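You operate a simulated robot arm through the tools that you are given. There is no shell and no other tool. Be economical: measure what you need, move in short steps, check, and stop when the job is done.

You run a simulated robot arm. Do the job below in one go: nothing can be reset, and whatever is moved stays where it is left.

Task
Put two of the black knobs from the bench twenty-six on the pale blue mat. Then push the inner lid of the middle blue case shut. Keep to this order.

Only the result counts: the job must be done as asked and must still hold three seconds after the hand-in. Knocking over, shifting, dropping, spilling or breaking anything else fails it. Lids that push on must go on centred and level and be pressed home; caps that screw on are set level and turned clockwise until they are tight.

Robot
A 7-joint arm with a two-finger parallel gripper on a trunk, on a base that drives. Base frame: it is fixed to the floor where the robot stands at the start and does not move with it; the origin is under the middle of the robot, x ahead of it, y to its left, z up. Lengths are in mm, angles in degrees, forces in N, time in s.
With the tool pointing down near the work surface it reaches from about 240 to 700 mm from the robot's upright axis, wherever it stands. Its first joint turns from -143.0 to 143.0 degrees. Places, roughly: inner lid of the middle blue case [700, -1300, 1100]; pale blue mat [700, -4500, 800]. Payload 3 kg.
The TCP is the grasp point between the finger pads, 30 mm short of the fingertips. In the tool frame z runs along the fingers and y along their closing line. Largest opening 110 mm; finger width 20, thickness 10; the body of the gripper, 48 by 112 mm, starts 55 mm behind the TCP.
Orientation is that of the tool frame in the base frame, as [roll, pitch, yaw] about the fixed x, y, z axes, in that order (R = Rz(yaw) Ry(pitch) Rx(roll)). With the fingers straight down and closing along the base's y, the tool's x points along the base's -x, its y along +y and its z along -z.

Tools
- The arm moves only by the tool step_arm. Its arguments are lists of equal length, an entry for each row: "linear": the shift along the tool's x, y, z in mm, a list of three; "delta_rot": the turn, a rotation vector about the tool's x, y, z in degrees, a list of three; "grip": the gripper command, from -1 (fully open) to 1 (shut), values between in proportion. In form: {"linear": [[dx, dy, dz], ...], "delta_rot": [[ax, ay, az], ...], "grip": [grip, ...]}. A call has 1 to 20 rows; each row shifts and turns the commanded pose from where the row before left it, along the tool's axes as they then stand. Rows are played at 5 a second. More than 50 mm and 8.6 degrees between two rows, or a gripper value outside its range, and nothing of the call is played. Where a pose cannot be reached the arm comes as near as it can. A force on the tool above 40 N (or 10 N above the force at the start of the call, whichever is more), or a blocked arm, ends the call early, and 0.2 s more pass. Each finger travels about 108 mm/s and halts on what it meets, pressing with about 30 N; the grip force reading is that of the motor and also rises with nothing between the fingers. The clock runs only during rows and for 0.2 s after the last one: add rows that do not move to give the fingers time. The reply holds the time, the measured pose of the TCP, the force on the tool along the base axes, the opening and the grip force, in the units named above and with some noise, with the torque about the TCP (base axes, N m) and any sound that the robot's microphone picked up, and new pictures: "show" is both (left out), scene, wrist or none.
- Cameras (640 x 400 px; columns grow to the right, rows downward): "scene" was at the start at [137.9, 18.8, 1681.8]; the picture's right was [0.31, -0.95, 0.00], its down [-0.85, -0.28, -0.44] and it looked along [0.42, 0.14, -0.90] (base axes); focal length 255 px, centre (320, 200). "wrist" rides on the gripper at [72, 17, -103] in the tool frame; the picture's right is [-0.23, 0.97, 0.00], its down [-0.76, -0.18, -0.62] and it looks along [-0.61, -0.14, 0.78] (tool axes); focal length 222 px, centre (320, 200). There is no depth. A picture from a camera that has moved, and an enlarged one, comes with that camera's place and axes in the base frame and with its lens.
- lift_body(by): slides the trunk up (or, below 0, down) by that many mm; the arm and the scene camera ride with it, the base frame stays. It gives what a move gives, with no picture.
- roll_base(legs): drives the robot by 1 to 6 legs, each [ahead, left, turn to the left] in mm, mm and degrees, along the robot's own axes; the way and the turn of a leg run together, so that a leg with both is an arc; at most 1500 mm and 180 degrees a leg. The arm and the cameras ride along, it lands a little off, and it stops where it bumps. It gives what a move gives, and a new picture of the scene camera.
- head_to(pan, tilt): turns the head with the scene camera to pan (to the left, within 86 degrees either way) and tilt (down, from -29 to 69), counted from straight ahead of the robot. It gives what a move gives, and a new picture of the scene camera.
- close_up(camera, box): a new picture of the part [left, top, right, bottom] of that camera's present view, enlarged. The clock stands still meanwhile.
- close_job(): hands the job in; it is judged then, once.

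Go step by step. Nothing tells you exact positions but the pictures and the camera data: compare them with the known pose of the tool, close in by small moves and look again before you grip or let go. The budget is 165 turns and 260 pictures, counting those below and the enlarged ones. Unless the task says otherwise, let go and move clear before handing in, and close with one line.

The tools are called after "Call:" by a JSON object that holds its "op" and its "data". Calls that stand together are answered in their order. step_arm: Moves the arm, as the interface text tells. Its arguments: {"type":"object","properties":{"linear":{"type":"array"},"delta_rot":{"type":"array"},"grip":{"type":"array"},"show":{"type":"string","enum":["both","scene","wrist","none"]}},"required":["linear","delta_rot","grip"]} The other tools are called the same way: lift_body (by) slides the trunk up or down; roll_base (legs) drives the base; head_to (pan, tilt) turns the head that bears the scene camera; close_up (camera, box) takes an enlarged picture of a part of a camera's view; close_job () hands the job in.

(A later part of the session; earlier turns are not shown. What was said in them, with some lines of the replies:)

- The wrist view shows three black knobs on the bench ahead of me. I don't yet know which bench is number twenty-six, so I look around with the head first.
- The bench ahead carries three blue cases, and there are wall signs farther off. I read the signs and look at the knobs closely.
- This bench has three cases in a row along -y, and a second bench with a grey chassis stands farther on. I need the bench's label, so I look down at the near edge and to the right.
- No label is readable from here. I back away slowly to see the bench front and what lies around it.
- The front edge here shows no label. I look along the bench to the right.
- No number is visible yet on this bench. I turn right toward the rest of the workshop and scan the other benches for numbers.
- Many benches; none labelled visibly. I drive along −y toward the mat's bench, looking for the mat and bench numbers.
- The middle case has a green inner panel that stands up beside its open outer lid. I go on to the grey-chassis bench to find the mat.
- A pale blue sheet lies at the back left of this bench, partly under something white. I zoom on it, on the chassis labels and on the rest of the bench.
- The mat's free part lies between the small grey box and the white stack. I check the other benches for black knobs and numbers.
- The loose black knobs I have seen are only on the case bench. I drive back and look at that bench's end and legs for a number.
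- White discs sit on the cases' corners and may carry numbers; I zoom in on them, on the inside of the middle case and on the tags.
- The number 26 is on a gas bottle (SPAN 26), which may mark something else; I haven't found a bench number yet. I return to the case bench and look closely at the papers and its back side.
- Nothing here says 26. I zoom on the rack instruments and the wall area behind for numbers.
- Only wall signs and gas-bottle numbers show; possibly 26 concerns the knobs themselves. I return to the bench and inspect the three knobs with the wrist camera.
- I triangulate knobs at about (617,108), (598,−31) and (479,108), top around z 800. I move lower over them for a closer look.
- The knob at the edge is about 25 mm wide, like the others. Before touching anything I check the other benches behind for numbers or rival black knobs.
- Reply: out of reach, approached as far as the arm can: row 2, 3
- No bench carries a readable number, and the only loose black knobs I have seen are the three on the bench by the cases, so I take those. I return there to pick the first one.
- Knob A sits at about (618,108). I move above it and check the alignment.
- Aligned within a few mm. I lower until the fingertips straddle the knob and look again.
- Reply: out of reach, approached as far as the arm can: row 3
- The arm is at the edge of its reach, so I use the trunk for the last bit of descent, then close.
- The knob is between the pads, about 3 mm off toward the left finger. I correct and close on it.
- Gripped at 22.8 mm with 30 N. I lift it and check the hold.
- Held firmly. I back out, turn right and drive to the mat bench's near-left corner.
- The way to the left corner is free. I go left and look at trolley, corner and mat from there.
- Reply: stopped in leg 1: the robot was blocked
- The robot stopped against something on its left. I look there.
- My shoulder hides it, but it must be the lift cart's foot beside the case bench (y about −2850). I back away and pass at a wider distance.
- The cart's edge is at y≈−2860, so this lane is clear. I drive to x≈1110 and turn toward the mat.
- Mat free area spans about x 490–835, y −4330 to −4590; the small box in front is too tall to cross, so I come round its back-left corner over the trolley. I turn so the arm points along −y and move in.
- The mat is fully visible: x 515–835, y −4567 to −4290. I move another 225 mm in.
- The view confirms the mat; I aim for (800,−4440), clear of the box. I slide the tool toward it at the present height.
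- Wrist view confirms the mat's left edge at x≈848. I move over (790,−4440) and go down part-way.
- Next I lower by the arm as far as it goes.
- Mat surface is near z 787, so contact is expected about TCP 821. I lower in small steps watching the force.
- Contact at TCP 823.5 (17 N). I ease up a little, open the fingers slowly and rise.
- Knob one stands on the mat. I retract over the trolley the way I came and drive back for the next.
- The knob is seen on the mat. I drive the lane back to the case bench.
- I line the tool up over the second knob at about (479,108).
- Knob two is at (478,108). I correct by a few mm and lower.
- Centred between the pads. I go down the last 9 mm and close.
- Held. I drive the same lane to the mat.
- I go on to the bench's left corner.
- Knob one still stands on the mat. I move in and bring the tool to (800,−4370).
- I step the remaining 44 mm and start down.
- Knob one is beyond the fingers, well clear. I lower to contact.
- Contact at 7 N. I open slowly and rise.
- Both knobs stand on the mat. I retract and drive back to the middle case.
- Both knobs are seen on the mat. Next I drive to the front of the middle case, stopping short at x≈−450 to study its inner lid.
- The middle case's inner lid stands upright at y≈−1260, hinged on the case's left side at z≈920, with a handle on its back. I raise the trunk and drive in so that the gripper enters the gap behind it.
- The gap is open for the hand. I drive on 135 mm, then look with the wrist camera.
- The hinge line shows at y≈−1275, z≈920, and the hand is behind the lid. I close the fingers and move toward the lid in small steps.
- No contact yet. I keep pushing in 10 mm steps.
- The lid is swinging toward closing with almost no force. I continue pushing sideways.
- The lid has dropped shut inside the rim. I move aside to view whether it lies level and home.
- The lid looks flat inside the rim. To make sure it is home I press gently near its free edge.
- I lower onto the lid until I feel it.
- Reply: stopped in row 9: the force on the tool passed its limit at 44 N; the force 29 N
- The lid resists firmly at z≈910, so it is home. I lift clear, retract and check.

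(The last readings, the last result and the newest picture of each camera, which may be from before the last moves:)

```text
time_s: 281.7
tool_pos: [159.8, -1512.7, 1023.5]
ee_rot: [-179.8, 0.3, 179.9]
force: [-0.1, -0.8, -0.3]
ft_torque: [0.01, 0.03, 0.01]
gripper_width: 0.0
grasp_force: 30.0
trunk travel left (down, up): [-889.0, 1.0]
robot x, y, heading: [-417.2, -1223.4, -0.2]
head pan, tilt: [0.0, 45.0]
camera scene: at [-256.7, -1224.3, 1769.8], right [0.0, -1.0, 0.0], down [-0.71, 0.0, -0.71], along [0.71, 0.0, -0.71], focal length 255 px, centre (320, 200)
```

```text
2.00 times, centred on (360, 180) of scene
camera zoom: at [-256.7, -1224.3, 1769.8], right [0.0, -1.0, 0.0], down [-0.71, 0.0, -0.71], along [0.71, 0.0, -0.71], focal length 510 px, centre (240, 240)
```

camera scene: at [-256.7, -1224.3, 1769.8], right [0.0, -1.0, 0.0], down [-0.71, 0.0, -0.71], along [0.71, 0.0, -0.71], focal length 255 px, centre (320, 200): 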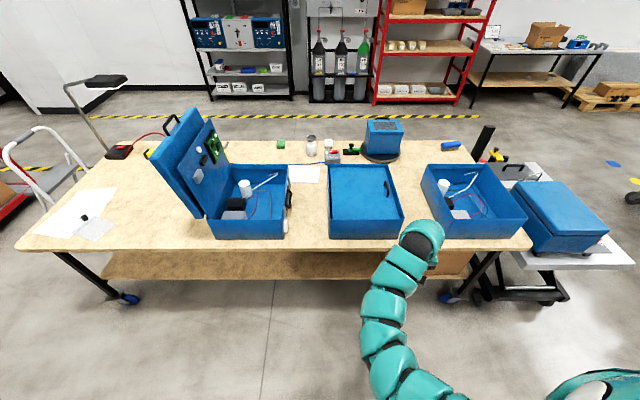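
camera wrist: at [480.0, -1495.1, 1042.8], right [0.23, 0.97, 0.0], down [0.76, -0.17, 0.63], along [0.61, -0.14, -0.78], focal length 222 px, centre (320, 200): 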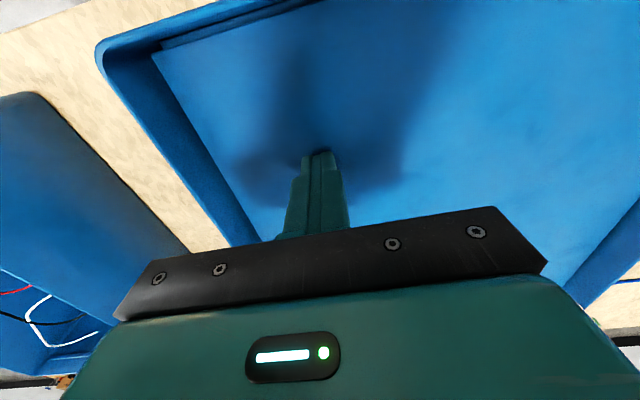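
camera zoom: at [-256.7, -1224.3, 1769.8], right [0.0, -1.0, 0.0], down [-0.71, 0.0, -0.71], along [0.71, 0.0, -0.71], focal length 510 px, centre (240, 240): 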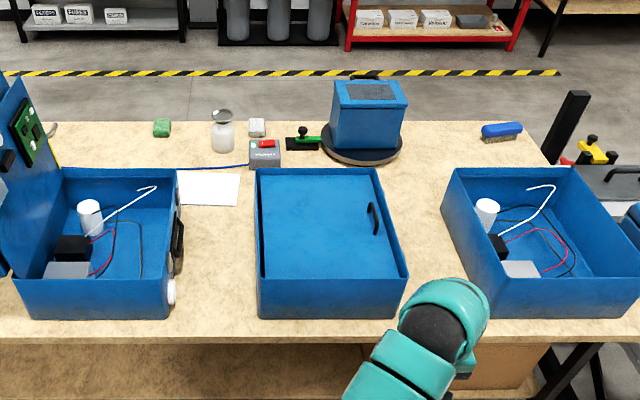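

The middle case's inner lid lies shut and level, both knobs stand on the mat, and the arm is clear. I hand in.

Call:
{"op": "close_job", "data": {}}

```text
The job is handed in.
```

Two black knobs now stand on the pale blue mat, and after that I pushed the middle case's inner lid shut and pressed it home. I found no bench marked twenty-six, so I took the knobs from the bench with the blue cases, the only loose black ones I saw. While driving, the base also bumped something once, probably the foot of the lift cart beside that bench. I backed away and saw nothing out of place, but I could not see the contact point.
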